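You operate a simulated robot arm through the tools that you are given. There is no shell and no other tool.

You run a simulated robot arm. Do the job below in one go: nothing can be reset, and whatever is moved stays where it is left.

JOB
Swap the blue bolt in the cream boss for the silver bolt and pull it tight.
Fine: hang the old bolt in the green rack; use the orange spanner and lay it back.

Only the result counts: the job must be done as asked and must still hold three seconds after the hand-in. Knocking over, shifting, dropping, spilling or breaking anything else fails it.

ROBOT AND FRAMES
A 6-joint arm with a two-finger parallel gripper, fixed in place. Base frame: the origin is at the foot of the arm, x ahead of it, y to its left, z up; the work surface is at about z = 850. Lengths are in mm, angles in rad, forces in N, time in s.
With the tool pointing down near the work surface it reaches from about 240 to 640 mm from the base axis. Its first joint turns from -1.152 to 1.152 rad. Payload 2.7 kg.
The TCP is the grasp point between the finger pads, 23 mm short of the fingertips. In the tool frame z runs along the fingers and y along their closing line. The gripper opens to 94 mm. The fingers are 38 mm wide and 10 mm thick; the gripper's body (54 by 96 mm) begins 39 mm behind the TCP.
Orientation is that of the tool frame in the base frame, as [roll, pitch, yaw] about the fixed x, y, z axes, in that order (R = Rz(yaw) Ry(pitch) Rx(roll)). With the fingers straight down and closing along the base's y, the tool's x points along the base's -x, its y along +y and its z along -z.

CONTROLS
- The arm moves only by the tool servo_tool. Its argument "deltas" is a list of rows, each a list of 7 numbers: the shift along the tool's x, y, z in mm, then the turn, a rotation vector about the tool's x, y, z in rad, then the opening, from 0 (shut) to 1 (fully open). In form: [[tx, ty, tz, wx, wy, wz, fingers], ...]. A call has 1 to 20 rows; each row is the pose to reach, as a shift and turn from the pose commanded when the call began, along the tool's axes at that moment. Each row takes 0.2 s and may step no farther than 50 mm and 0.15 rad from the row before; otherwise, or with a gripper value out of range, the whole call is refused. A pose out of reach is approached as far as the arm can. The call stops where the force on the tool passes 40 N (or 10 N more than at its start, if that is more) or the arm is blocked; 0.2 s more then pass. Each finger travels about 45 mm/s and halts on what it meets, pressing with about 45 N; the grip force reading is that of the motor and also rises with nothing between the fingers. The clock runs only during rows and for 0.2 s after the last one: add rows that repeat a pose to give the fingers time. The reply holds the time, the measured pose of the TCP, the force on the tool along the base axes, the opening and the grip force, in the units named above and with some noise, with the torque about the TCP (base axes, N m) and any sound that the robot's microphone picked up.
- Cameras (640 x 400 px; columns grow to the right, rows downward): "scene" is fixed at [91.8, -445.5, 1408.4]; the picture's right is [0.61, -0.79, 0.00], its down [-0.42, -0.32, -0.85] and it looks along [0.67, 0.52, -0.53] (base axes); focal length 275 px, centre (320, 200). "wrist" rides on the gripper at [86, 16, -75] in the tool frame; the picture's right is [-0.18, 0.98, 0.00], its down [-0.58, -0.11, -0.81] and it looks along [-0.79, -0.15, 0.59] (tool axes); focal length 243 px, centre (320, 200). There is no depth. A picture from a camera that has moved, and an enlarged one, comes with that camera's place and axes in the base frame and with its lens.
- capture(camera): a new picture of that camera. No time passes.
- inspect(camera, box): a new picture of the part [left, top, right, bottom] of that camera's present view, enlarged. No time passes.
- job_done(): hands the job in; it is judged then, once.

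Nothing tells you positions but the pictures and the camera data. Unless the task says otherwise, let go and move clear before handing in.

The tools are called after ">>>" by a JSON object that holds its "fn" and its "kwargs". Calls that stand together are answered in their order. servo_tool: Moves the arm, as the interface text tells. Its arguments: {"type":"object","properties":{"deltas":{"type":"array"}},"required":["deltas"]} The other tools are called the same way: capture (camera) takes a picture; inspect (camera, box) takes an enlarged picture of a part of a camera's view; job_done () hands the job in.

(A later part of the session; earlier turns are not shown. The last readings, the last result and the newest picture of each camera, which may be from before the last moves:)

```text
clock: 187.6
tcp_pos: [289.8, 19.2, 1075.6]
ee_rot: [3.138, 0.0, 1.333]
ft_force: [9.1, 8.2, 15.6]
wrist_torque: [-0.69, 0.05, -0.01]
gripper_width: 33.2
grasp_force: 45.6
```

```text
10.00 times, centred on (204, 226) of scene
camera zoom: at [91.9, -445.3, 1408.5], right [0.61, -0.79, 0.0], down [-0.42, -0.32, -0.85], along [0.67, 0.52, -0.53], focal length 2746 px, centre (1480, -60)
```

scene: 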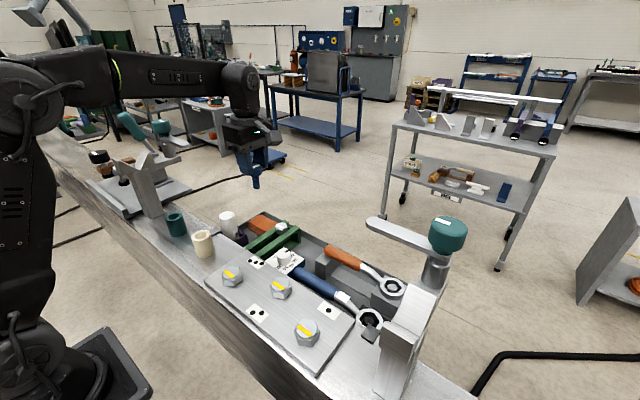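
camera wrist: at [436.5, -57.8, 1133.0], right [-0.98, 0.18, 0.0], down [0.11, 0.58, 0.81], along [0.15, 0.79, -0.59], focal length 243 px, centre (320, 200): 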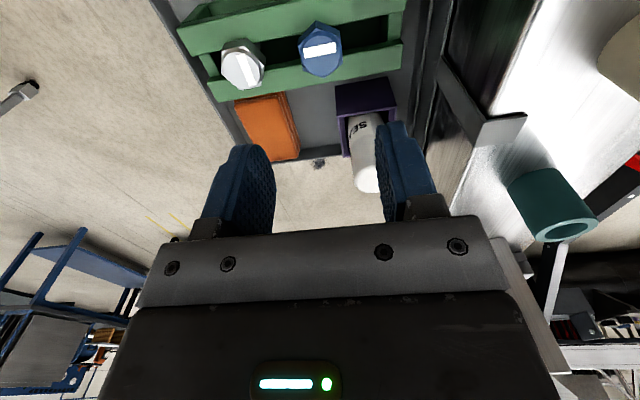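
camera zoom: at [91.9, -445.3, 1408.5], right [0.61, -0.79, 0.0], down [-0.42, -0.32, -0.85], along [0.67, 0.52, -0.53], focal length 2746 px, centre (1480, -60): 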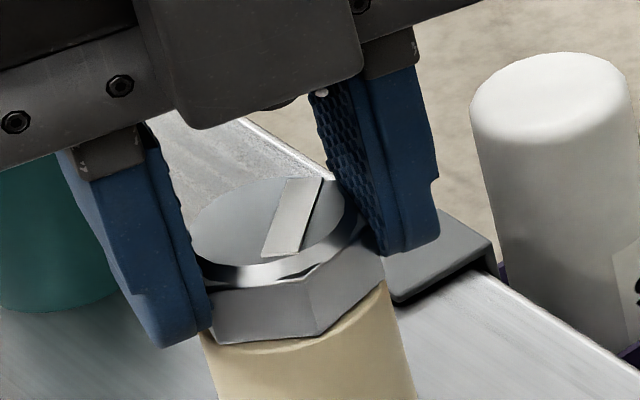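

The head is about 1 mm from seating. I'll open, wind back two flats counter-clockwise, and check alignment for a final hand turn.

>>> {"fn": "servo_tool", "kwargs": {"deltas": [[0, 0, 0, 0, 0, 0, 0.45], [0, 0, 0, 0, 0, 0, 0.55], [0, 0, 0, 0, 0, -0.15, 0.55], [0, 0, 0, 0, 0, -0.3, 0.55], [0, 0, 0, 0, 0, -0.45, 0.55], [0, 0, 0, 0, 0, -0.6, 0.55], [0, 0, 0, 0, 0, -0.75, 0.55], [0, 0, 0, 0, 0, -0.9, 0.55], [0, 0, 0, 0, 0, -1.05, 0.55], [0, 0, 0, 0, 0, -1.2, 0.55], [0, 0, 0, 0, 0, -1.35, 0.55], [0, 0, 0, 0, 0, -1.5, 0.55], [0, 0, 0, 0, 0, -1.65, 0.55], [0, 0, 0, 0, 0, -1.8, 0.55], [0, 0, 0, 0, 0, -1.95, 0.55], [0, 0, 0, 0, 0, -2.094, 0.55], [0, 0, 0, 0, 0, -2.094, 0.55]]}}

>>> {"fn": "inspect", "kwargs": {"camera": "scene", "box": [172, 206, 236, 246]}}

>>> {"fn": "inspect", "kwargs": {"camera": "wrist", "box": [240, 80, 400, 180]}}

```text
clock: 191.2
tcp_pos: [288.6, 18.2, 1074.2]
ee_rot: [3.141, 0.0, -2.853]
ft_force: [-0.2, -0.3, -0.1]
wrist_torque: [0.04, -0.05, 0.03]
gripper_width: 51.6
grasp_force: 0.0
```

```text
10.00 times, centred on (204, 226) of scene
camera zoom: at [91.8, -445.5, 1408.4], right [0.61, -0.79, 0.0], down [-0.42, -0.32, -0.85], along [0.67, 0.52, -0.53], focal length 2746 px, centre (1480, -60)
```

zoom: 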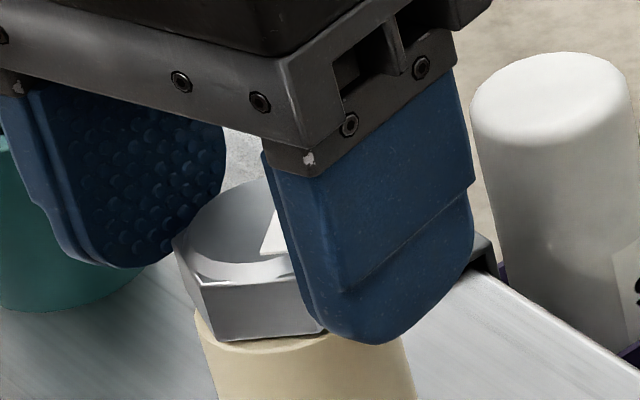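

```text
4.00 times, centred on (320, 130) of wrist
camera zoom: at [200.0, 8.5, 1149.6], right [-0.1, 0.99, 0.0], down [0.59, 0.06, 0.81], along [0.8, 0.08, -0.59], focal length 970 px, centre (320, 480)
```

zoom: 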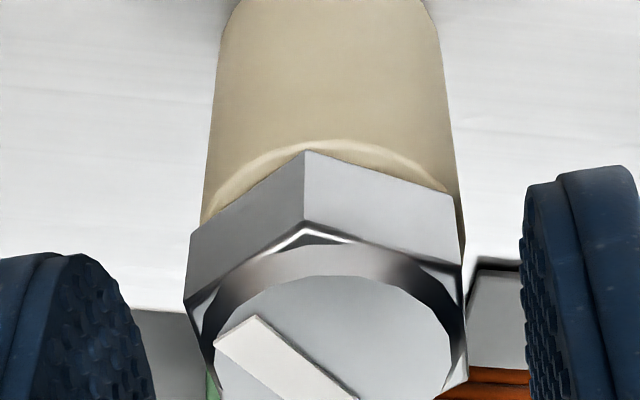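

Centred to within 1 mm. I'll correct, grip, and turn clockwise until it seats.

>>> {"fn": "servo_tool", "kwargs": {"deltas": [[-0.5, 1.0, 0, 0, 0, 0, 0.5], [-0.5, 1.0, 0, 0, 0, 0, 0.2], [-0.5, 1.0, 0, 0, 0, 0, 0], [-0.5, 1.0, 0, 0, 0, 0, 0], [-0.5, 1.0, 0, 0, 0, 0, 0], [-0.5, 1.0, 0.1, 0, 0, 0.1, 0], [-0.5, 1.0, 0.2, 0, 0, 0.2, 0], [-0.5, 1.0, 0.3, 0, 0, 0.3, 0], [-0.5, 1.0, 0.4, 0, 0, 0.4, 0], [-0.5, 1.0, 0.5, 0, 0, 0.5, 0], [-0.5, 1.0, 0.6, 0, 0, 0.6, 0], [-0.5, 1.0, 0.65, 0, 0, 0.7, 0], [-0.5, 1.0, 0.7, 0, 0, 0.8, 0]]}}

>>> {"fn": "inspect", "kwargs": {"camera": "scene", "box": [172, 206, 236, 246]}}

>>> {"fn": "inspect", "kwargs": {"camera": "wrist", "box": [240, 80, 400, 180]}}

```text
clock: 193.9
tcp_pos: [289.8, 21.4, 1073.2]
ee_rot: [3.137, 0.002, 2.627]
ft_force: [8.4, 12.6, 13.6]
wrist_torque: [0.68, 0.73, -0.02]
gripper_width: 33.2
grasp_force: 45.3
```

```text
10.00 times, centred on (204, 226) of scene
camera zoom: at [92.0, -445.2, 1408.5], right [0.61, -0.79, 0.0], down [-0.42, -0.32, -0.85], along [0.67, 0.52, -0.53], focal length 2746 px, centre (1480, -60)
```

zoom: 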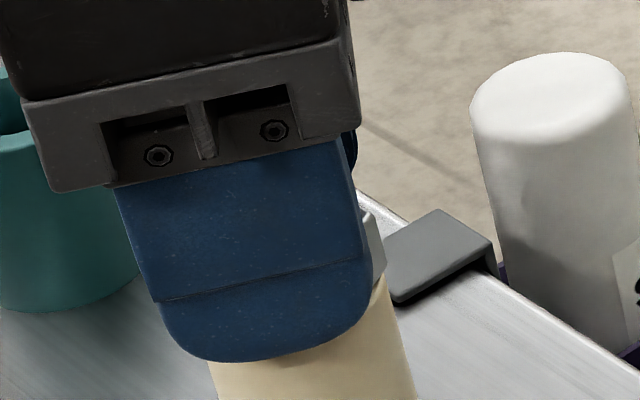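

```text
4.00 times, centred on (320, 130) of wrist
camera zoom: at [220.6, 76.3, 1148.2], right [0.64, 0.77, 0.0], down [0.45, -0.38, 0.81], along [0.62, -0.52, -0.59], focal length 970 px, centre (320, 480)
```

zoom: 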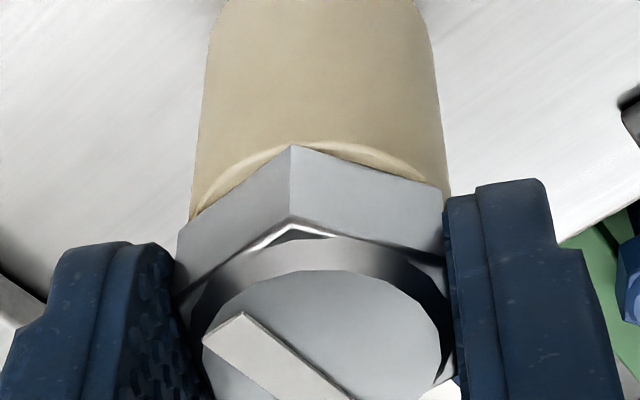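

Still turning with the fingers. I'll relieve the side load and continue clockwise.

>>> {"fn": "servo_tool", "kwargs": {"deltas": [[0, 0.8, 0, 0, 0, 0.1, 0], [0, 0.8, 0.1, 0, 0, 0.2, 0], [0, 0.8, 0.2, 0, 0, 0.3, 0], [0, 0.8, 0.3, 0, 0, 0.4, 0], [0, 0.8, 0.4, 0, 0, 0.5, 0], [0, 0.8, 0.4, 0, 0, 0.6, 0], [0, 0.8, 0.4, 0, 0, 0.7, 0], [0, 0.8, 0.4, 0, 0, 0.8, 0]]}}

>>> {"fn": "inspect", "kwargs": {"camera": "scene", "box": [172, 206, 236, 246]}}

>>> {"fn": "inspect", "kwargs": {"camera": "wrist", "box": [240, 80, 400, 180]}}

```text
clock: 195.8
tcp_pos: [289.5, 21.0, 1074.2]
ee_rot: [3.141, 0.001, 1.826]
ft_force: [13.7, 12.2, -6.7]
wrist_torque: [0.06, -0.25, 0.01]
gripper_width: 33.4
grasp_force: 45.0
```

```text
10.00 times, centred on (204, 226) of scene
camera zoom: at [92.3, -445.2, 1408.5], right [0.61, -0.79, 0.0], down [-0.42, -0.32, -0.85], along [0.67, 0.52, -0.53], focal length 2746 px, centre (1480, -60)
```

zoom: 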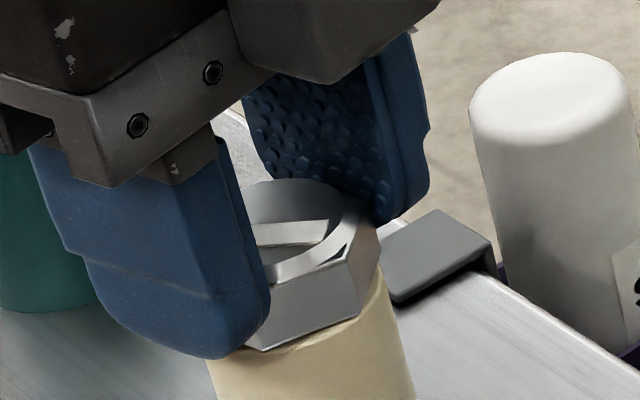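

```text
4.00 times, centred on (320, 130) of wrist
camera zoom: at [282.5, 108.0, 1148.6], right [1.0, 0.07, 0.0], down [0.04, -0.59, 0.81], along [0.06, -0.8, -0.59], focal length 970 px, centre (320, 480)
```

zoom: 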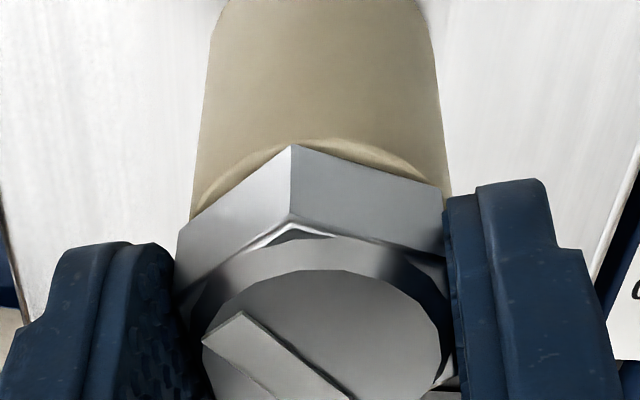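

Nearly seated and still turning freely. Another half radian to feel for the seat.

>>> {"fn": "servo_tool", "kwargs": {"deltas": [[-0.3, 0.5, 0.2, 0, 0, 0.08, 0], [-0.3, 0.5, 0.35, 0, 0, 0.16, 0], [-0.3, 0.5, 0.45, 0, 0, 0.24, 0], [-0.3, 0.5, 0.5, 0, 0, 0.32, 0], [-0.3, 0.5, 0.55, 0, 0, 0.4, 0], [-0.3, 0.5, 0.6, 0, 0, 0.48, 0]]}}

>>> {"fn": "inspect", "kwargs": {"camera": "scene", "box": [172, 206, 236, 246]}}

>>> {"fn": "inspect", "kwargs": {"camera": "wrist", "box": [240, 80, 400, 180]}}

```text
clock: 197.2
tcp_pos: [289.6, 20.6, 1071.7]
ee_rot: [-3.141, 0.0, 1.35]
ft_force: [3.0, 14.4, -0.2]
wrist_torque: [0.03, 0.13, 0.0]
gripper_width: 33.5
grasp_force: 44.9
```

```text
10.00 times, centred on (204, 226) of scene
camera zoom: at [91.9, -445.1, 1408.5], right [0.61, -0.79, 0.0], down [-0.42, -0.33, -0.85], along [0.67, 0.52, -0.53], focal length 2746 px, centre (1480, -60)
```

zoom: 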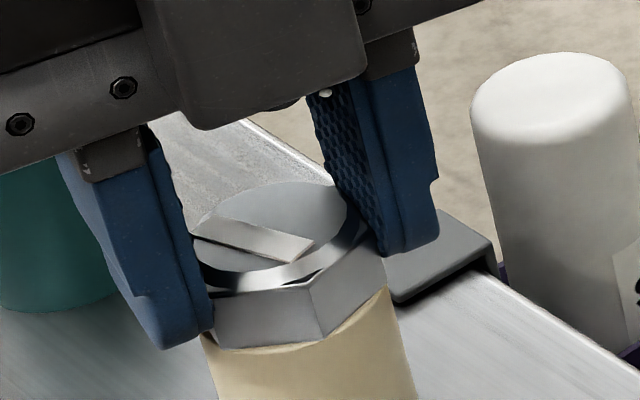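

```text
4.00 times, centred on (320, 130) of wrist
camera zoom: at [324.1, 101.0, 1147.7], right [0.92, -0.4, 0.0], down [-0.24, -0.54, 0.81], along [-0.32, -0.74, -0.59], focal length 970 px, centre (320, 480)
```

zoom: 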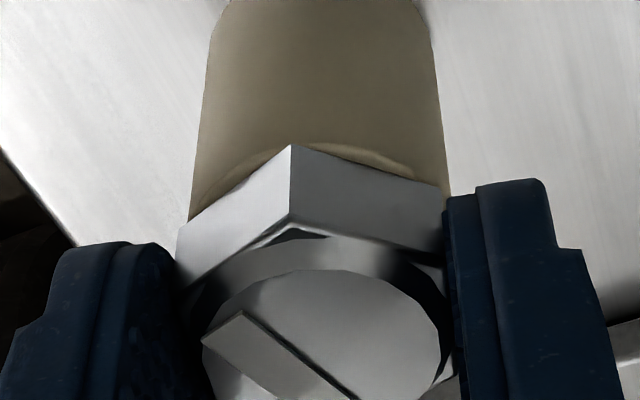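

Still turning freely. Half a radian more, staying inside the wrist range.

>>> {"fn": "servo_tool", "kwargs": {"deltas": [[0.6, 0.1, 0.05, 0, 0, 0.08, 0], [0.6, 0.1, 0.1, 0, 0, 0.16, 0], [0.6, 0.1, 0.15, 0, 0, 0.24, 0], [0.6, 0.1, 0.2, 0, 0, 0.32, 0], [0.6, 0.1, 0.2, 0, 0, 0.4, 0], [0.6, 0.1, 0.2, 0, 0, 0.48, 0]]}}

>>> {"fn": "inspect", "kwargs": {"camera": "wrist", "box": [240, 80, 400, 180]}}

>>> {"fn": "inspect", "kwargs": {"camera": "scene", "box": [172, 206, 236, 246]}}

```text
clock: 198.6
tcp_pos: [290.2, 20.9, 1071.8]
ee_rot: [3.139, -0.001, 0.866]
ft_force: [1.5, -0.2, 0.4]
wrist_torque: [-0.27, 0.36, 0.01]
gripper_width: 33.3
grasp_force: 44.8
```

```text
4.00 times, centred on (320, 130) of wrist
camera zoom: at [357.9, 75.5, 1147.3], right [0.63, -0.78, 0.0], down [-0.46, -0.37, 0.81], along [-0.63, -0.51, -0.59], focal length 970 px, centre (320, 480)
```

zoom: 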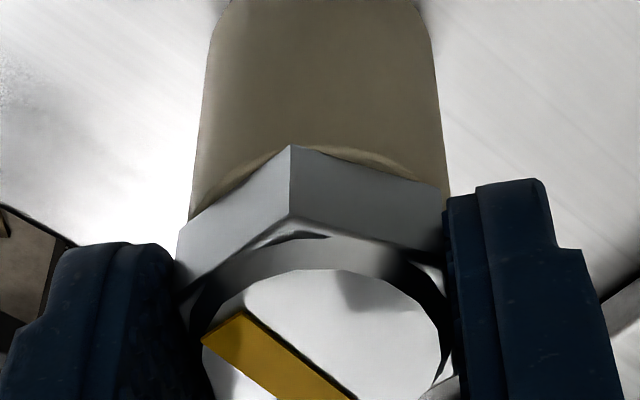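

```text
10.00 times, centred on (204, 226) of scene
camera zoom: at [91.9, -445.5, 1408.4], right [0.61, -0.79, 0.0], down [-0.42, -0.32, -0.85], along [0.67, 0.52, -0.53], focal length 2746 px, centre (1480, -60)
```

zoom: 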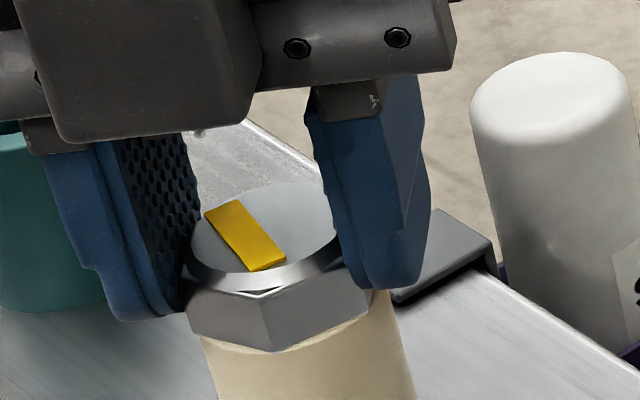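

The stripe on the silver head has turned yellow: it's seated. It still needs pulling tight with the orange spanner, so I'll release, rise, and check the head.

>>> {"fn": "servo_tool", "kwargs": {"deltas": [[0, 0, 0, 0, 0, 0, 0.45], [0, 0, 0, 0, 0, 0, 0.6], [0, 0, 0, 0, 0, 0, 0.6], [0, 0, -5, 0, 0, 0, 0.6], [0, 0, -15, 0, 0, 0, 0.6], [0, 0, -35, 0, 0, 0, 0.6], [0, 0, -60, 0, 0, 0, 0.6], [0, 0, -85, 0, 0, 0, 0.6], [0, 0, -85, 0, 0, 0, 0.6]]}}

>>> {"fn": "inspect", "kwargs": {"camera": "scene", "box": [180, 215, 228, 245]}}

>>> {"fn": "inspect", "kwargs": {"camera": "wrist", "box": [270, 40, 366, 100]}}

```text
clock: 200.6
tcp_pos: [289.4, 20.4, 1157.8]
ee_rot: [3.142, 0.0, 0.869]
ft_force: [0.5, -0.8, 0.2]
wrist_torque: [0.0, -0.01, 0.02]
gripper_width: 56.3
grasp_force: 0.1
```

```text
13.33 times, centred on (204, 230) of scene
camera zoom: at [91.8, -445.5, 1408.4], right [0.61, -0.79, 0.0], down [-0.42, -0.32, -0.85], along [0.67, 0.52, -0.53], focal length 3662 px, centre (1867, -200)
```

zoom: 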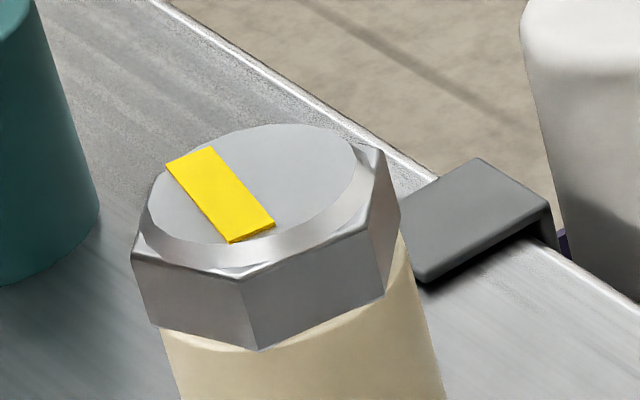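

```text
6.67 times, centred on (318, 70) of wrist
camera zoom: at [357.2, 74.9, 1232.7], right [0.63, -0.77, 0.0], down [-0.46, -0.37, 0.81], along [-0.62, -0.51, -0.59], focal length 1618 px, centre (333, 1067)
```

zoom: 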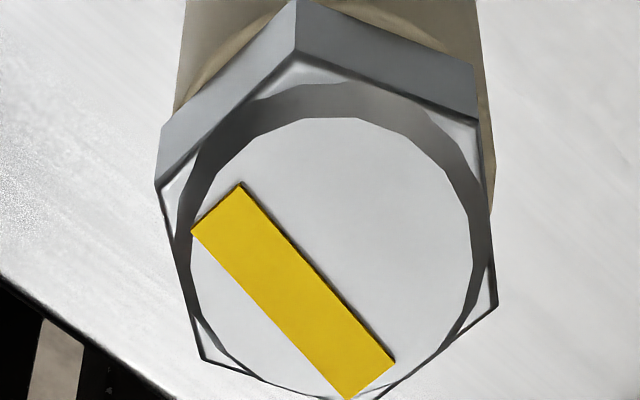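

Seated flush on the boss with a yellow stripe. I'll go back for the orange spanner along the same safe path, unwinding the wrist counter-clockwise.

>>> {"fn": "servo_tool", "kwargs": {"deltas": [[0, 16.5, 0, 0, 0, -0.15, 0.8], [0.1, 33, 0, 0, 0, -0.3, 0.8], [0.1, 49.6, 0, 0, 0, -0.45, 0.8], [0.1, 66.2, 0, 0, 0, -0.6, 0.8], [0.2, 82.7, 0, 0, 0, -0.75, 0.8], [0.2, 99.3, 0, 0, 0, -0.9, 0.8], [0.3, 115.8, 0, 0, 0, -1.05, 0.8], [0.3, 132.4, 0, 0, 0, -1.2, 0.8], [0.3, 149, 0, 0, 0, -1.35, 0.8], [0.4, 165.5, 0, 0, 0, -1.5, 0.8], [0.4, 182, 0, 0, 0, -1.65, 0.8], [0.4, 198.6, 0, 0, 0, -1.8, 0.8], [0.5, 215, 0, 0, 0, -1.95, 0.8], [0.5, 231.7, 0, 0, 0, -2.1, 0.8], [0.6, 248.2, 0, 0, 0, -2.25, 0.8], [0.6, 264.8, 0, 0, 0, -2.4, 0.8], [0.6, 281.3, 0, 0, 0, -2.55, 0.8], [0.7, 298, 0, 0, 0, -2.7, 0.8], [0.7, 314.4, 0, 0, 0, -2.85, 0.8], [0.7, 314.4, 0, 0, 0, -2.85, 0.8]]}}

>>> {"fn": "servo_tool", "kwargs": {"deltas": [[0, 0, 0, 0, 0, 0, 0.8]]}}

```text
clock: 204.8
tcp_pos: [530.6, -179.9, 1157.2]
ee_rot: [-3.141, 0.0, -2.561]
ft_force: [0.1, 0.4, -0.8]
wrist_torque: [0.0, -0.02, 0.02]
gripper_width: 75.0
grasp_force: 0.1
```

```text
clock: 205.2
tcp_pos: [530.0, -180.1, 1156.7]
ee_rot: [-3.141, 0.0, -2.564]
ft_force: [-0.5, 0.0, -0.2]
wrist_torque: [0.01, 0.0, -0.01]
gripper_width: 75.3
grasp_force: 0.0
```

Above the spanner now. I'll square up the fingers and descend to the same grasp point as before.

>>> {"fn": "servo_tool", "kwargs": {"deltas": [[2.3, -1.7, 0, 0, 0, -0.142, 0.8], [2.3, -1.7, 0, 0, 0, -0.284, 0.8], [2.3, -1.7, 0, 0, 0, -0.426, 0.8], [2.3, -1.7, 0, 0, 0, -0.568, 0.8], [2.3, -1.7, 0, 0, 0, -0.71, 0.8], [2.3, -1.7, 0, 0, 0, -0.852, 0.75], [2.3, -1.7, 0, 0, 0, -0.992, 0.75], [2.3, -1.7, 30, 0, 0, -0.992, 0.75], [2.3, -1.7, 65, 0, 0, -0.992, 0.75], [2.3, -1.7, 100, 0, 0, -0.992, 0.75], [2.3, -1.7, 135, 0, 0, -0.992, 0.75], [2.3, -1.7, 165, 0, 0, -0.992, 0.75], [2.3, -1.7, 190, 0, 0, -0.992, 0.75], [2.3, -1.7, 190, 0, 0, -0.992, 0.75]]}}

>>> {"fn": "inspect", "kwargs": {"camera": "wrist", "box": [240, 40, 400, 140]}}

>>> {"fn": "servo_tool", "kwargs": {"deltas": [[0, 0, 0, 0, 0, 0, 0.75]]}}

```text
clock: 208.2
tcp_pos: [530.8, -183.0, 967.9]
ee_rot: [-3.138, 0.0, -1.571]
ft_force: [0.2, 0.0, -0.5]
wrist_torque: [0.0, 0.0, 0.0]
gripper_width: 70.6
grasp_force: 0.0
```

```text
4.00 times, centred on (320, 90) of wrist
camera zoom: at [512.7, -270.0, 1043.5], right [-0.98, 0.18, 0.0], down [0.11, 0.58, 0.81], along [0.15, 0.79, -0.59], focal length 970 px, centre (320, 640)
```

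zoom: 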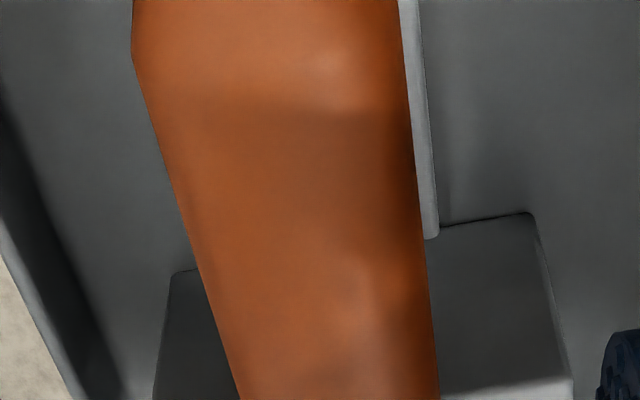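

```text
clock: 208.6
tcp_pos: [530.8, -182.0, 968.2]
ee_rot: [-3.14, 0.0, -1.573]
ft_force: [0.4, 0.1, 0.9]
wrist_torque: [-0.02, 0.01, 0.01]
gripper_width: 70.5
grasp_force: 0.1
```

Over the handle. Shifting 1.6 mm, descending to grasp height and closing.

>>> {"fn": "servo_tool", "kwargs": {"deltas": [[0, 1.6, 15, 0, 0, 0, 0.75], [0, 1.6, 30, 0, 0, 0, 0.75], [0, 1.6, 42, 0, 0, 0, 0.75], [0, 1.6, 49, 0, 0, 0, 0.75], [0, 1.6, 49.5, 0, 0, 0, 0.75], [0, 1.6, 49.5, 0, 0, 0, 0.5], [0, 1.6, 49.5, 0, 0, 0, 0.2], [0, 1.6, 49.5, 0, 0, 0, 0], [0, 1.6, 49.5, 0, 0, 0, 0], [0, 1.6, 49.5, 0, 0, 0, 0], [0, 1.6, 49.5, 0, 0, 0, 0]]}}

>>> {"fn": "servo_tool", "kwargs": {"deltas": [[0, 0, -1, 0, 0, 0, 0], [0, 0, -2, 0, 0, 0, 0], [0, 0, -4, 0, 0, 0, 0], [0, 0, -6, 0, 0, 0, 0], [0, 0, -8, 0, 0, 0, 0], [0, 0, -10, 0, 0, 0, 0], [0, 0, -12, 0, 0, 0, 0], [0, 0, -14, 0, 0, 0, 0], [0, 0, -16, 0, 0, 0, 0], [0, 0, -18, 0, 0, 0, 0], [0, 0, -20, 0, 0, 0, 0]]}}

>>> {"fn": "inspect", "kwargs": {"camera": "scene", "box": [310, 220, 422, 290]}}

```text
clock: 210.9
tcp_pos: [529.8, -185.0, 917.1]
ee_rot: [-3.141, 0.0, -1.574]
ft_force: [0.1, -0.4, -0.2]
wrist_torque: [-0.05, 0.0, 0.05]
gripper_width: 30.1
grasp_force: 45.0
```

```text
clock: 213.3
tcp_pos: [528.9, -183.1, 940.3]
ee_rot: [-3.141, 0.001, -1.573]
ft_force: [-0.5, -0.4, -2.9]
wrist_torque: [0.06, 0.02, -0.01]
gripper_width: 30.0
grasp_force: 45.3
```

```text
5.71 times, centred on (366, 255) of scene
camera zoom: at [91.8, -445.6, 1408.4], right [0.61, -0.79, 0.0], down [-0.42, -0.32, -0.85], along [0.67, 0.52, -0.53], focal length 1569 px, centre (57, -114)
```

zoom: 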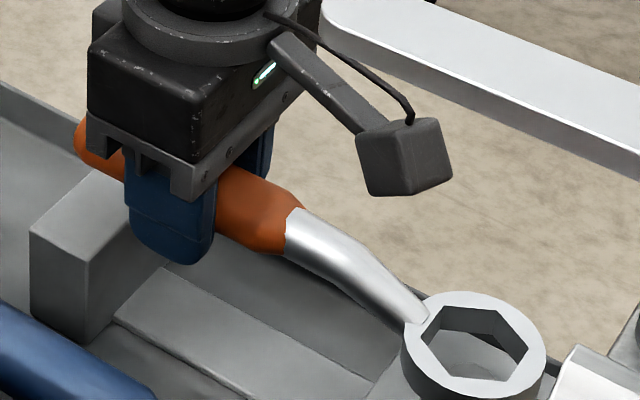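

The spanner is gripped and level again. Lifting with the same gentle ramp.

>>> {"fn": "servo_tool", "kwargs": {"deltas": [[0, 0, -2, 0, 0, 0, 0], [0, 0, -5, 0, 0, 0, 0], [0, 0, -9, 0, 0, 0, 0], [0, 0, -14, 0, 0, 0, 0], [0, 0, -20, 0, 0, 0, 0], [0, 0, -27, 0, 0, 0, 0], [0, 0, -35, 0, 0, 0, 0], [0, 0, -43, 0, 0, 0, 0], [0, 0, -51, 0, 0, 0, 0], [0, 0, -59, 0, 0, 0, 0], [0, 0, -67, 0, 0, 0, 0], [0, 0, -75, 0, 0, 0, 0], [0, 0, -83, 0, 0, 0, 0], [0, 0, -91, 0, 0, 0, 0], [0, 0, -98, 0, 0, 0, 0], [0, 0, -104, 0, 0, 0, 0], [0, 0, -109, 0, 0, 0, 0], [0, 0, -112, 0, 0, 0, 0], [0, 0, -114, 0, 0, 0, 0], [0, 0, -115, 0, 0, 0, 0]]}}

>>> {"fn": "servo_tool", "kwargs": {"deltas": [[-1, 0, -1, 0, 0, 0.005, 0], [-3, 0, -3, 0, 0, 0.015, 0], [-6, 0, -6, 0, 0, 0.03, 0], [-10, 0, -9.5, 0, 0, 0.05, 0], [-15, 0, -14, 0, 0, 0.075, 0], [-20, 0, -19, 0, 0, 0.1, 0], [-25, 0, -24, 0, 0, 0.125, 0], [-30, 0, -28.5, 0, 0, 0.15, 0], [-35, 0, -33, 0, 0, 0.175, 0], [-40, 0, -38, 0, 0, 0.2, 0], [-45, 0, -43, 0, 0, 0.225, 0], [-50, 0, -47.5, 0, 0, 0.25, 0], [-55, 0, -52, 0, 0, 0.275, 0], [-60, 0, -57, 0, 0, 0.3, 0], [-65, 0, -62, 0, 0, 0.325, 0], [-70, 0, -66.5, 0, 0, 0.35, 0], [-74, 0, -70, 0, 0, 0.37, 0], [-77, 0, -73, 0, 0, 0.385, 0], [-79, 0, -75, 0, 0, 0.395, 0], [-80, 0, -76, 0, 0, 0.4, 0]]}}

```text
clock: 217.6
tcp_pos: [527.3, -183.4, 1053.1]
ee_rot: [-3.141, -0.001, -1.572]
ft_force: [-0.2, -0.2, -3.7]
wrist_torque: [0.07, 0.0, -0.01]
gripper_width: 29.9
grasp_force: 44.9
```

```text
clock: 221.8
tcp_pos: [528.5, -103.3, 1128.7]
ee_rot: [-3.138, -0.001, -1.973]
ft_force: [0.4, 0.2, -2.9]
wrist_torque: [0.09, -0.03, 0.01]
gripper_width: 29.9
grasp_force: 44.4
```

Steady. I'll now swing the ring over the silver head, with the handle at about 20° to match its hex.

>>> {"fn": "servo_tool", "kwargs": {"deltas": [[-1.4, 2.2, 0, 0, 0, 0.01, 0], [-4.1, 6.5, 0, 0, 0, 0.031, 0], [-8.3, 12.9, 0, 0, 0, 0.062, 0], [-13.8, 21.5, 0, 0, 0, 0.103, 0], [-20.7, 32.3, 0, 0, 0, 0.155, 0], [-27.6, 43, 0, 0, 0, 0.207, 0], [-34.4, 53.8, 0, 0, 0, 0.258, 0], [-41.3, 64.5, 0, 0, 0, 0.31, 0], [-48.2, 75.3, 0, 0, 0, 0.361, 0], [-55.1, 86.1, 0, 0, 0, 0.413, 0], [-62, 96.8, 0, 0, 0, 0.465, 0], [-68.9, 107.6, 0, 0, 0, 0.516, 0], [-75.8, 118.3, 0, 0, 0, 0.568, 0], [-82.7, 129.1, 0, 0, 0, 0.62, 0], [-89.5, 139.8, 0, 0, 0, 0.671, 0], [-96.4, 150.6, 0, 0, 0, 0.723, 0], [-101.9, 159.2, 0, 0, 0, 0.764, 0], [-106.1, 165.6, 0, 0, 0, 0.795, 0], [-108.8, 170, 0, 0, 0, 0.816, 0], [-110.2, 172.1, 0, 0, 0, 0.826, 0]]}}

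>>> {"fn": "servo_tool", "kwargs": {"deltas": [[0, 0, 0, 0, 0, 0, 0]]}}

>>> {"fn": "inspect", "kwargs": {"camera": "scene", "box": [164, 190, 244, 240]}}

```text
clock: 225.9
tcp_pos: [414.7, 66.6, 1129.9]
ee_rot: [3.141, 0.0, -2.797]
ft_force: [-0.2, -0.6, -2.0]
wrist_torque: [0.02, -0.07, 0.04]
gripper_width: 29.7
grasp_force: 45.3
```

```text
clock: 226.3
tcp_pos: [414.7, 65.5, 1130.0]
ee_rot: [-3.141, 0.0, -2.798]
ft_force: [-0.1, 0.4, -2.8]
wrist_torque: [0.06, -0.05, 0.0]
gripper_width: 29.8
grasp_force: 45.3
```

```text
8.00 times, centred on (204, 215) of scene
camera zoom: at [91.8, -445.5, 1408.4], right [0.61, -0.79, 0.0], down [-0.42, -0.32, -0.85], along [0.67, 0.52, -0.53], focal length 2197 px, centre (1248, 80)
```

zoom: 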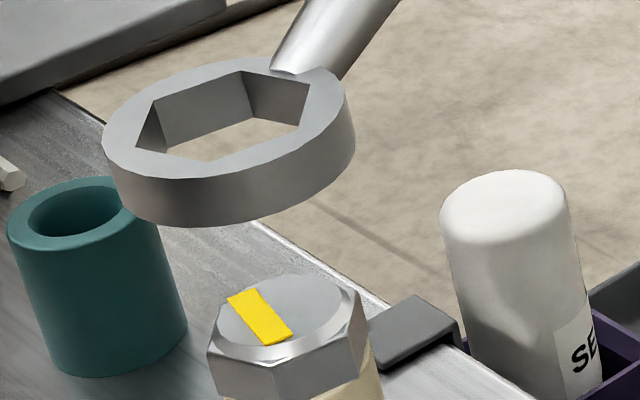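

I'll zoom in to measure the ring against the head precisely.

>>> {"fn": "inspect", "kwargs": {"camera": "scene", "box": [172, 188, 236, 228]}}

>>> {"fn": "inspect", "kwargs": {"camera": "scene", "box": [180, 215, 228, 245]}}

```text
10.00 times, centred on (204, 208) of scene
camera zoom: at [91.8, -445.5, 1408.4], right [0.61, -0.79, 0.0], down [-0.42, -0.32, -0.85], along [0.67, 0.52, -0.53], focal length 2746 px, centre (1480, 120)
```

zoom: 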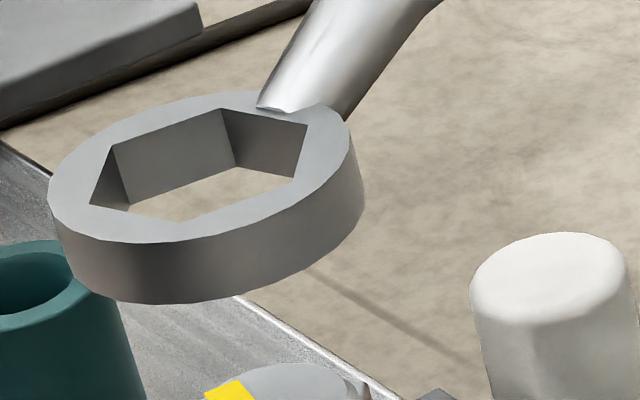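

```text
13.33 times, centred on (204, 230) of scene
camera zoom: at [91.8, -445.5, 1408.4], right [0.61, -0.79, 0.0], down [-0.42, -0.32, -0.85], along [0.67, 0.52, -0.53], focal length 3662 px, centre (1867, -200)
```

zoom: 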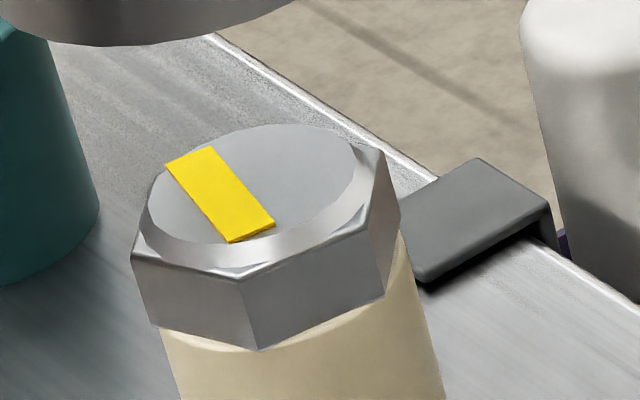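

The ring is about 2.5 mm off. I'll correct it and lower to just above the head for a closer look.

>>> {"fn": "servo_tool", "kwargs": {"deltas": [[0.5, -0.3, 2, 0, 0, 0, 0], [1, -0.6, 6, 0, 0, 0, 0], [1.5, -0.9, 11, 0, 0, 0, 0], [2.1, -1.2, 16, 0, 0, 0, 0], [2.1, -1.2, 21, 0, 0, 0, 0], [2.1, -1.2, 26, 0, 0, 0, 0], [2.1, -1.2, 31, 0, 0, 0, 0], [2.1, -1.2, 35, 0, 0, 0, 0], [2.1, -1.2, 38, 0, 0, 0, 0], [2.1, -1.2, 40, 0, 0, 0, 0], [2.1, -1.2, 40, 0, 0, 0, 0]]}}

>>> {"fn": "inspect", "kwargs": {"camera": "scene", "box": [172, 206, 236, 246]}}

>>> {"fn": "servo_tool", "kwargs": {"deltas": [[0, 0, 0, 0, 0, 0, 0]]}}

```text
clock: 228.8
tcp_pos: [411.0, 63.8, 1088.7]
ee_rot: [3.141, 0.001, -2.798]
ft_force: [-0.1, -0.1, -3.0]
wrist_torque: [0.02, -0.09, -0.04]
gripper_width: 29.8
grasp_force: 44.4
```

```text
10.00 times, centred on (204, 226) of scene
camera zoom: at [91.8, -445.5, 1408.4], right [0.61, -0.79, 0.0], down [-0.42, -0.32, -0.85], along [0.67, 0.52, -0.53], focal length 2746 px, centre (1480, -60)
```

zoom: 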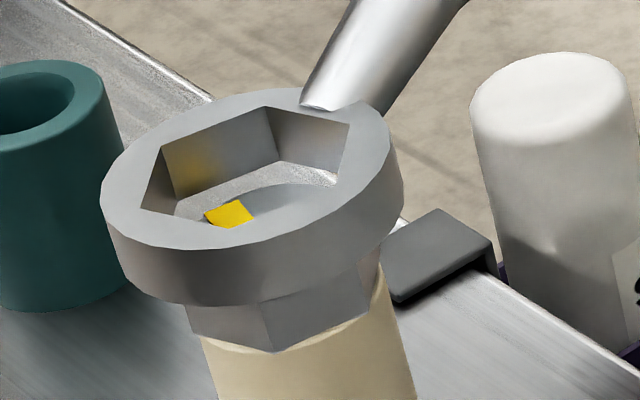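

```text
clock: 229.2
tcp_pos: [412.1, 64.0, 1088.0]
ee_rot: [-3.14, 0.001, -2.796]
ft_force: [-0.4, 0.1, -2.9]
wrist_torque: [0.02, -0.08, 0.0]
gripper_width: 30.0
grasp_force: 44.5
```

The ring needs about 1.5 mm to the right in this view. I'll nudge it and lower a bit more.

>>> {"fn": "servo_tool", "kwargs": {"deltas": [[-0.5, -1.4, 0, 0, 0, 0, 0], [-0.5, -1.4, 1.5, 0, 0, 0, 0], [-0.5, -1.4, 3, 0, 0, 0, 0], [-0.5, -1.4, 4.5, 0, 0, 0, 0], [-0.5, -1.4, 5.5, 0, 0, 0, 0], [-0.5, -1.4, 5.5, 0, 0, 0, 0]]}}

>>> {"fn": "inspect", "kwargs": {"camera": "scene", "box": [172, 206, 236, 246]}}

```text
clock: 230.6
tcp_pos: [412.7, 61.6, 1084.1]
ee_rot: [3.14, 0.001, -2.797]
ft_force: [-0.8, 1.2, -3.0]
wrist_torque: [0.02, -0.05, -0.02]
gripper_width: 30.0
grasp_force: 45.2
```

```text
10.00 times, centred on (204, 226) of scene
camera zoom: at [91.8, -445.5, 1408.4], right [0.61, -0.79, 0.0], down [-0.42, -0.32, -0.85], along [0.67, 0.52, -0.53], focal length 2746 px, centre (1480, -60)
```

zoom: 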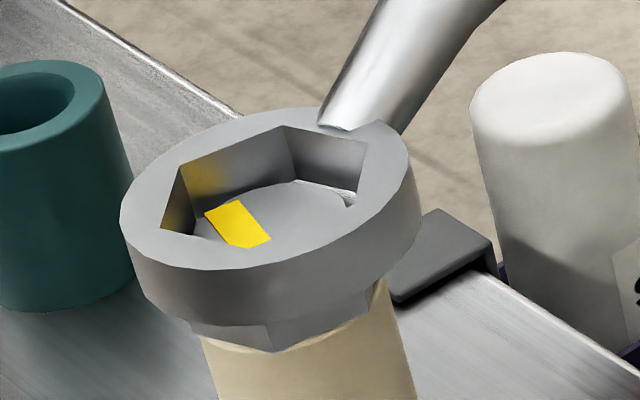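

Now slightly too far right; back 1 mm and lower further.

>>> {"fn": "servo_tool", "kwargs": {"deltas": [[0.3, 0.9, 0, 0, 0, 0, 0], [0.3, 0.9, 1, 0, 0, 0, 0], [0.3, 0.9, 2, 0, 0, 0, 0], [0.3, 0.9, 3, 0, 0, 0, 0], [0.3, 0.9, 4, 0, 0, 0, 0], [0.3, 0.9, 4, 0, 0, 0, 0]]}}

>>> {"fn": "inspect", "kwargs": {"camera": "scene", "box": [172, 206, 236, 246]}}

```text
clock: 231.9
tcp_pos: [412.1, 62.8, 1079.8]
ee_rot: [-3.142, 0.0, -2.799]
ft_force: [-0.3, 0.2, -2.8]
wrist_torque: [0.01, -0.06, -0.03]
gripper_width: 30.0
grasp_force: 45.1
```

```text
10.00 times, centred on (204, 226) of scene
camera zoom: at [91.8, -445.5, 1408.4], right [0.61, -0.79, 0.0], down [-0.42, -0.32, -0.85], along [0.67, 0.52, -0.53], focal length 2746 px, centre (1480, -60)
```

zoom: 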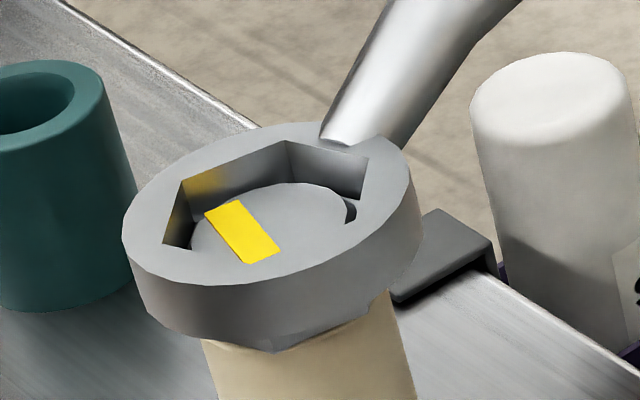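

The head is inside the ring without contact. Lowering the rest of the way.

>>> {"fn": "servo_tool", "kwargs": {"deltas": [[0, 0, 1.5, 0, 0, 0, 0], [0, 0, 3, 0, 0, 0, 0], [0, 0, 4.5, 0, 0, 0, 0], [0, 0, 6, 0, 0, 0, 0], [0, 0, 7, 0, 0, 0, 0], [0, 0, 8, 0, 0, 0, 0], [0, 0, 8, 0, 0, 0, 0]]}}

>>> {"fn": "inspect", "kwargs": {"camera": "scene", "box": [172, 206, 236, 246]}}

```text
clock: 233.6
tcp_pos: [410.9, 63.3, 1072.0]
ee_rot: [-3.142, 0.001, -2.798]
ft_force: [1.3, 0.9, -2.2]
wrist_torque: [0.05, -0.03, -0.19]
gripper_width: 29.7
grasp_force: 45.1
```

```text
10.00 times, centred on (204, 226) of scene
camera zoom: at [91.8, -445.5, 1408.4], right [0.61, -0.79, 0.0], down [-0.42, -0.32, -0.85], along [0.67, 0.52, -0.53], focal length 2746 px, centre (1480, -60)
```

zoom: 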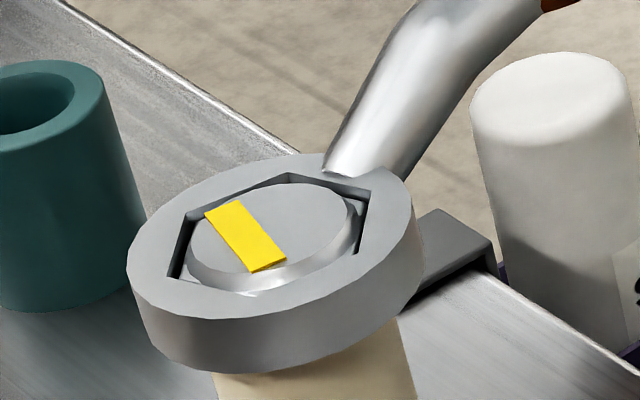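

The ring is fully seated on the silver head. Now I'll pull clockwise about the bolt and feel for the resistance.

>>> {"fn": "servo_tool", "kwargs": {"deltas": [[0.15, -6.6, 0.5, 0, 0, 0.05, 0], [0.6, -13.1, 0.5, 0, 0, 0.1, 0], [1.4, -19.6, 0.5, 0, 0, 0.15, 0], [2.6, -26.0, 0.5, 0, 0, 0.2, 0]]}}

>>> {"fn": "inspect", "kwargs": {"camera": "scene", "box": [172, 206, 236, 246]}}

```text
clock: 234.6
tcp_pos: [419.7, 37.5, 1070.6]
ee_rot: [3.141, -0.004, -3.0]
ft_force: [-10.1, 7.7, -7.3]
wrist_torque: [0.18, -0.42, -1.02]
gripper_width: 30.0
grasp_force: 44.9
```

```text
10.00 times, centred on (204, 226) of scene
camera zoom: at [91.6, -445.3, 1408.5], right [0.61, -0.79, 0.0], down [-0.42, -0.32, -0.85], along [0.67, 0.52, -0.53], focal length 2746 px, centre (1480, -60)
```

zoom: 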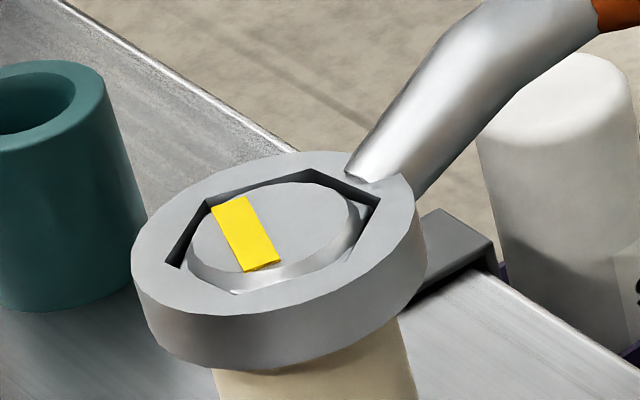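

There's about 2 Nm of resistance now. Continuing the pull in finer steps.

>>> {"fn": "servo_tool", "kwargs": {"deltas": [[0.4, -3.3, 0, 0, 0, 0.025, 0], [0.6, -6.5, 0, 0, 0, 0.05, 0], [0.8, -9.7, 0, 0, 0, 0.075, 0], [1.1, -13.0, 0, 0, 0, 0.1, 0]]}}

>>> {"fn": "inspect", "kwargs": {"camera": "scene", "box": [172, 206, 236, 246]}}

```text
clock: 235.6
tcp_pos: [418.7, 24.4, 1072.1]
ee_rot: [3.141, 0.003, -3.098]
ft_force: [0.8, 8.6, -3.1]
wrist_torque: [0.15, -0.17, -1.21]
gripper_width: 29.8
grasp_force: 44.7
```

```text
10.00 times, centred on (204, 226) of scene
camera zoom: at [91.9, -445.3, 1408.5], right [0.61, -0.79, 0.0], down [-0.42, -0.32, -0.85], along [0.67, 0.52, -0.53], focal length 2746 px, centre (1480, -60)
```

zoom: 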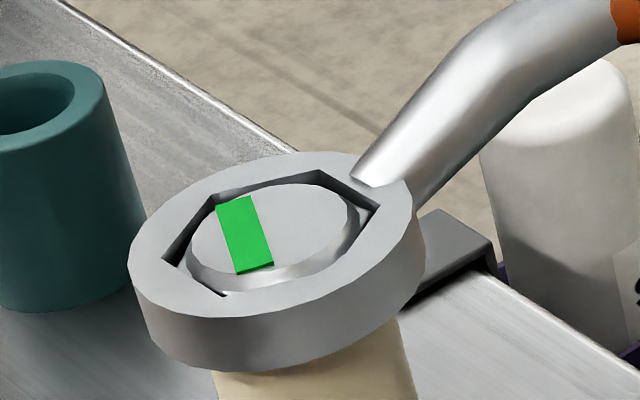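

The stripe turned green: the silver bolt is tight. I'll back the ring off within its play so nothing loosens, and lift it straight off.

>>> {"fn": "servo_tool", "kwargs": {"deltas": [[0.1, 4, 0, 0, 0, -0.03, 0], [0.3, 8, 0, 0, 0, -0.06, 0], [0.6, 13, 0, 0, 0, -0.1, 0], [0.6, 13, 0, 0, 0, -0.1, 0], [0.6, 13, -2, 0, 0, -0.1, 0], [0.6, 13, -5, 0, 0, -0.1, 0], [0.6, 13, -9, 0, 0, -0.1, 0], [0.6, 13, -14, 0, 0, -0.1, 0], [0.6, 13, -20, 0, 0, -0.1, 0], [0.6, 13, -27, 0, 0, -0.1, 0], [0.6, 13, -34, 0, 0, -0.1, 0], [0.6, 13, -41, 0, 0, -0.1, 0], [0.6, 13, -47, 0, 0, -0.1, 0], [0.6, 13, -52, 0, 0, -0.1, 0], [0.6, 13, -56, 0, 0, -0.1, 0], [0.6, 13, -59, 0, 0, -0.1, 0], [0.6, 13, -60, 0, 0, -0.1, 0]]}}

>>> {"fn": "inspect", "kwargs": {"camera": "scene", "box": [164, 190, 260, 250]}}

```text
clock: 239.2
tcp_pos: [418.1, 36.8, 1131.5]
ee_rot: [-3.14, -0.001, -2.998]
ft_force: [0.8, -0.2, -3.3]
wrist_torque: [0.02, -0.07, 0.0]
gripper_width: 29.9
grasp_force: 45.2
```

```text
6.67 times, centred on (212, 220) of scene
camera zoom: at [91.8, -445.5, 1408.4], right [0.61, -0.79, 0.0], down [-0.42, -0.32, -0.85], along [0.67, 0.52, -0.53], focal length 1831 px, centre (1040, 67)
```

zoom: 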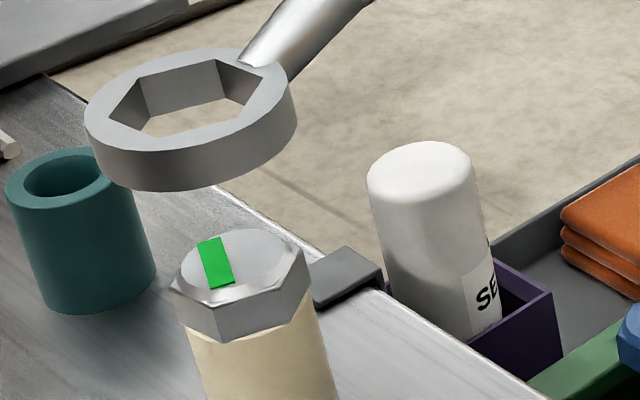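

The head stays green with the spanner off. Carrying the spanner back to its cradle along the earlier path.

>>> {"fn": "servo_tool", "kwargs": {"deltas": [[-1.1, -1.9, 0, 0, 0, -0.013, 0], [-3.3, -5.8, 0, 0, 0, -0.038, 0], [-6.6, -11.6, 0, 0, 0, -0.077, 0], [-11, -19.3, 0, 0, 0, -0.128, 0], [-16.5, -28.9, 0, 0, 0, -0.192, 0], [-22, -38.5, 0, 0, 0, -0.257, 0], [-27.4, -48.1, 0, 0, 0, -0.321, 0], [-32.9, -57.8, 0, 0, 0, -0.385, 0], [-38.4, -67.4, 0, 0, 0, -0.449, 0], [-43.9, -77, 0, 0, 0, -0.513, 0], [-49.4, -86.6, 0, 0, 0, -0.577, 0], [-54.9, -96.3, 0, 0, 0, -0.642, 0], [-60.4, -105.9, 0, 0, 0, -0.706, 0], [-65.9, -115.5, 0, 0, 0, -0.77, 0], [-71.3, -125.1, 0, 0, 0, -0.834, 0], [-76.8, -134.8, 0, 0, 0, -0.898, 0], [-81.2, -142.5, 0, 0, 0, -0.949, 0], [-84.5, -148.2, 0, 0, 0, -0.988, 0], [-86.7, -152.1, 0, 0, 0, -1.014, 0], [-87.8, -154, 0, 0, 0, -1.026, 0]]}}

>>> {"fn": "servo_tool", "kwargs": {"deltas": [[0, 0, 0, 0, 0, 0, 0]]}}

```text
clock: 243.3
tcp_pos: [527.7, -102.2, 1130.4]
ee_rot: [-3.141, 0.003, -1.971]
ft_force: [-0.3, 0.0, -2.5]
wrist_torque: [0.06, -0.05, 0.03]
gripper_width: 30.0
grasp_force: 44.7
```

```text
clock: 243.8
tcp_pos: [526.6, -102.9, 1130.8]
ee_rot: [-3.141, 0.0, -1.971]
ft_force: [0.6, -0.1, -2.9]
wrist_torque: [0.06, -0.06, 0.01]
gripper_width: 30.0
grasp_force: 44.9
```

Moving over the cradle and squaring up.

>>> {"fn": "servo_tool", "kwargs": {"deltas": [[0.9, -0.4, 0.9, 0, 0, -0.005, 0], [2.8, -1.2, 2.8, 0, 0, -0.015, 0], [5.5, -2.5, 5.6, 0, 0, -0.03, 0], [9.2, -4.1, 9.4, 0, 0, -0.05, 0], [13.8, -6.2, 14, 0, 0, -0.075, 0], [18.4, -8.2, 18.8, 0, 0, -0.1, 0], [23, -10.3, 23.4, 0, 0, -0.125, 0], [27.6, -12.3, 28, 0, 0, -0.15, 0], [32.2, -14.4, 32.8, 0, 0, -0.175, 0], [36.8, -16.4, 37.5, 0, 0, -0.2, 0], [41.4, -18.5, 42.2, 0, 0, -0.225, 0], [46, -20.5, 46.9, 0, 0, -0.25, 0], [50.6, -22.6, 51.6, 0, 0, -0.275, 0], [55.2, -24.6, 56.3, 0, 0, -0.3, 0], [59.8, -26.7, 60.9, 0, 0, -0.325, 0], [64.4, -28.7, 65.6, 0, 0, -0.35, 0], [68.1, -30.3, 69.4, 0, 0, -0.37, 0], [70.8, -31.6, 72.2, 0, 0, -0.385, 0], [72.7, -32.4, 74, 0, 0, -0.395, 0], [73.6, -32.8, 75, 0, 0, -0.399, 0]]}}

>>> {"fn": "servo_tool", "kwargs": {"deltas": [[0, 0, 0, 0, 0, 0, 0]]}}

>>> {"fn": "inspect", "kwargs": {"camera": "scene", "box": [310, 200, 422, 270]}}

```text
clock: 247.9
tcp_pos: [528.5, -183.2, 1055.8]
ee_rot: [3.14, -0.001, -1.574]
ft_force: [-1.4, 0.3, -1.7]
wrist_torque: [0.09, -0.02, 0.02]
gripper_width: 30.1
grasp_force: 44.9
```

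```text
clock: 248.3
tcp_pos: [528.3, -182.7, 1057.3]
ee_rot: [-3.141, 0.0, -1.572]
ft_force: [0.5, -0.2, -2.9]
wrist_torque: [0.08, 0.0, -0.02]
gripper_width: 30.1
grasp_force: 45.1
```

```text
5.71 times, centred on (366, 235) of scene
camera zoom: at [91.8, -445.6, 1408.4], right [0.61, -0.79, 0.0], down [-0.42, -0.32, -0.85], along [0.67, 0.52, -0.53], focal length 1569 px, centre (57, 0)
```

zoom: 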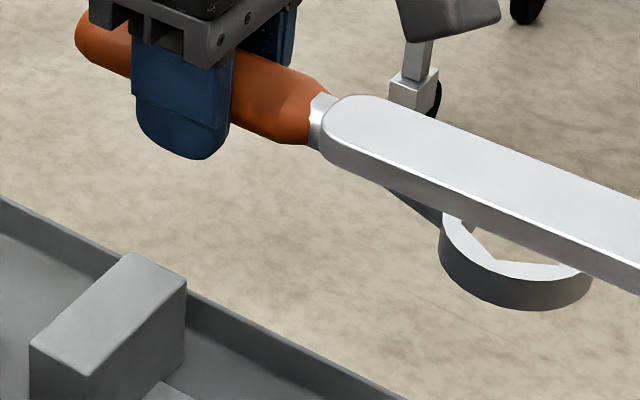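

Aligned as before. Lowering to about 20 mm above rest.

>>> {"fn": "servo_tool", "kwargs": {"deltas": [[0, 0, 1.5, 0, 0, 0, 0], [0, 0, 4.4, 0, 0, 0, 0], [0, 0, 8.8, 0, 0, 0, 0], [0, 0, 14.7, 0, 0, 0, 0], [0, 0, 22, 0, 0, 0, 0], [0, 0, 29.4, 0, 0, 0, 0], [0, 0, 36.8, 0, 0, 0, 0], [0, 0, 44, 0, 0, 0, 0], [0, 0, 51.5, 0, 0, 0, 0], [0, 0, 58.8, 0, 0, 0, 0], [0, 0, 66, 0, 0, 0, 0], [0, 0, 73.5, 0, 0, 0, 0], [0, 0, 80.8, 0, 0, 0, 0], [0, 0, 88, 0, 0, 0, 0], [0, 0, 95.5, 0, 0, 0, 0], [0, 0, 102.8, 0, 0, 0, 0], [0, 0, 108.7, 0, 0, 0, 0], [0, 0, 113, 0, 0, 0, 0], [0, 0, 115.5, 0, 0, 0, 0], [0, 0, 117, 0, 0, 0, 0]]}}

>>> {"fn": "inspect", "kwargs": {"camera": "scene", "box": [310, 220, 422, 290]}}

>>> {"fn": "inspect", "kwargs": {"camera": "scene", "box": [350, 255, 414, 295]}}

```text
clock: 252.6
tcp_pos: [528.8, -182.2, 938.8]
ee_rot: [-3.141, 0.001, -1.573]
ft_force: [-0.1, 0.9, -3.0]
wrist_torque: [0.07, 0.01, 0.0]
gripper_width: 29.8
grasp_force: 44.8
```

```text
5.71 times, centred on (366, 255) of scene
camera zoom: at [91.8, -445.6, 1408.4], right [0.61, -0.79, 0.0], down [-0.42, -0.32, -0.85], along [0.67, 0.52, -0.53], focal length 1569 px, centre (57, -114)
```

zoom: 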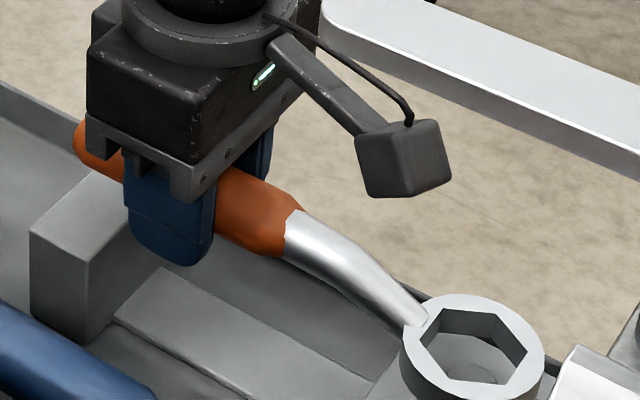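

```text
10.00 times, centred on (382, 275) of scene
camera zoom: at [91.8, -445.6, 1408.4], right [0.61, -0.79, 0.0], down [-0.42, -0.32, -0.85], along [0.67, 0.52, -0.53], focal length 2746 px, centre (-300, -550)
```

zoom: 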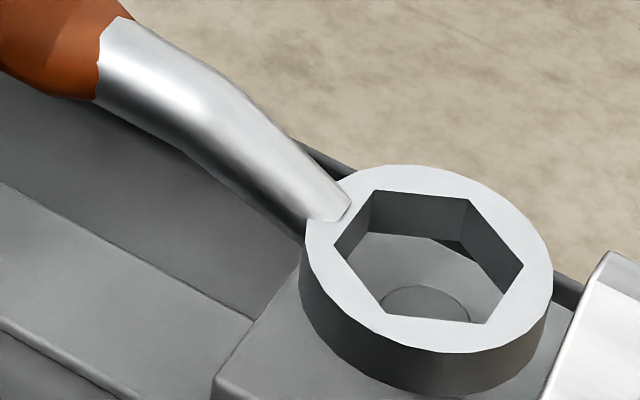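

The ring is right over its peg, as before. Lowering the final 20 mm slowly.

>>> {"fn": "servo_tool", "kwargs": {"deltas": [[0, 0, 2, 0, 0, 0, 0], [0, 0, 4, 0, 0, 0, 0], [0, 0, 6, 0, 0, 0, 0], [0, 0, 8, 0, 0, 0, 0], [0, 0, 10, 0, 0, 0, 0], [0, 0, 12, 0, 0, 0, 0], [0, 0, 14, 0, 0, 0, 0], [0, 0, 16, 0, 0, 0, 0], [0, 0, 18, 0, 0, 0, 0], [0, 0, 19.5, 0, 0, 0, 0], [0, 0, 20.5, 0, 0, 0, 0], [0, 0, 20.5, 0, 0, 0, 0]]}}

>>> {"fn": "servo_tool", "kwargs": {"deltas": [[0, 0, 0.5, 0, 0, 0, 0], [0, 0, 1, 0, 0, 0, 0], [0, 0, 1, 0, 0, 0, 0]]}}

>>> {"fn": "inspect", "kwargs": {"camera": "scene", "box": [310, 230, 422, 300]}}

```text
clock: 255.2
tcp_pos: [528.6, -183.0, 918.2]
ee_rot: [-3.139, 0.0, -1.572]
ft_force: [1.5, 0.0, -2.3]
wrist_torque: [0.0, -0.02, 0.01]
gripper_width: 29.8
grasp_force: 45.1
```

```text
clock: 255.9
tcp_pos: [527.8, -183.0, 917.1]
ee_rot: [-3.138, -0.002, -1.573]
ft_force: [-2.2, -2.0, 7.1]
wrist_torque: [-0.95, 0.17, -0.16]
gripper_width: 29.9
grasp_force: 45.6
```

```text
5.71 times, centred on (366, 265) of scene
camera zoom: at [91.6, -445.5, 1408.4], right [0.61, -0.79, 0.0], down [-0.42, -0.32, -0.85], along [0.67, 0.52, -0.53], focal length 1569 px, centre (57, -171)
```

zoom: 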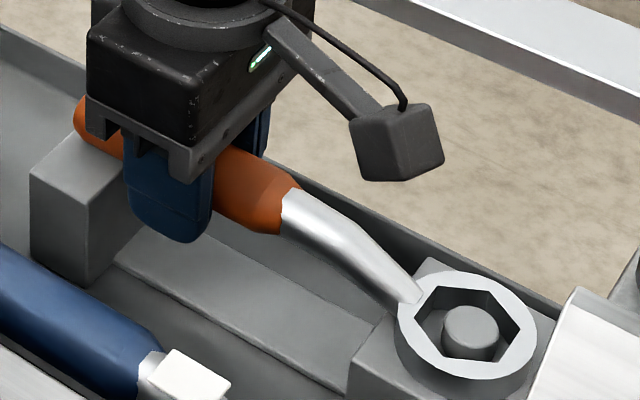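

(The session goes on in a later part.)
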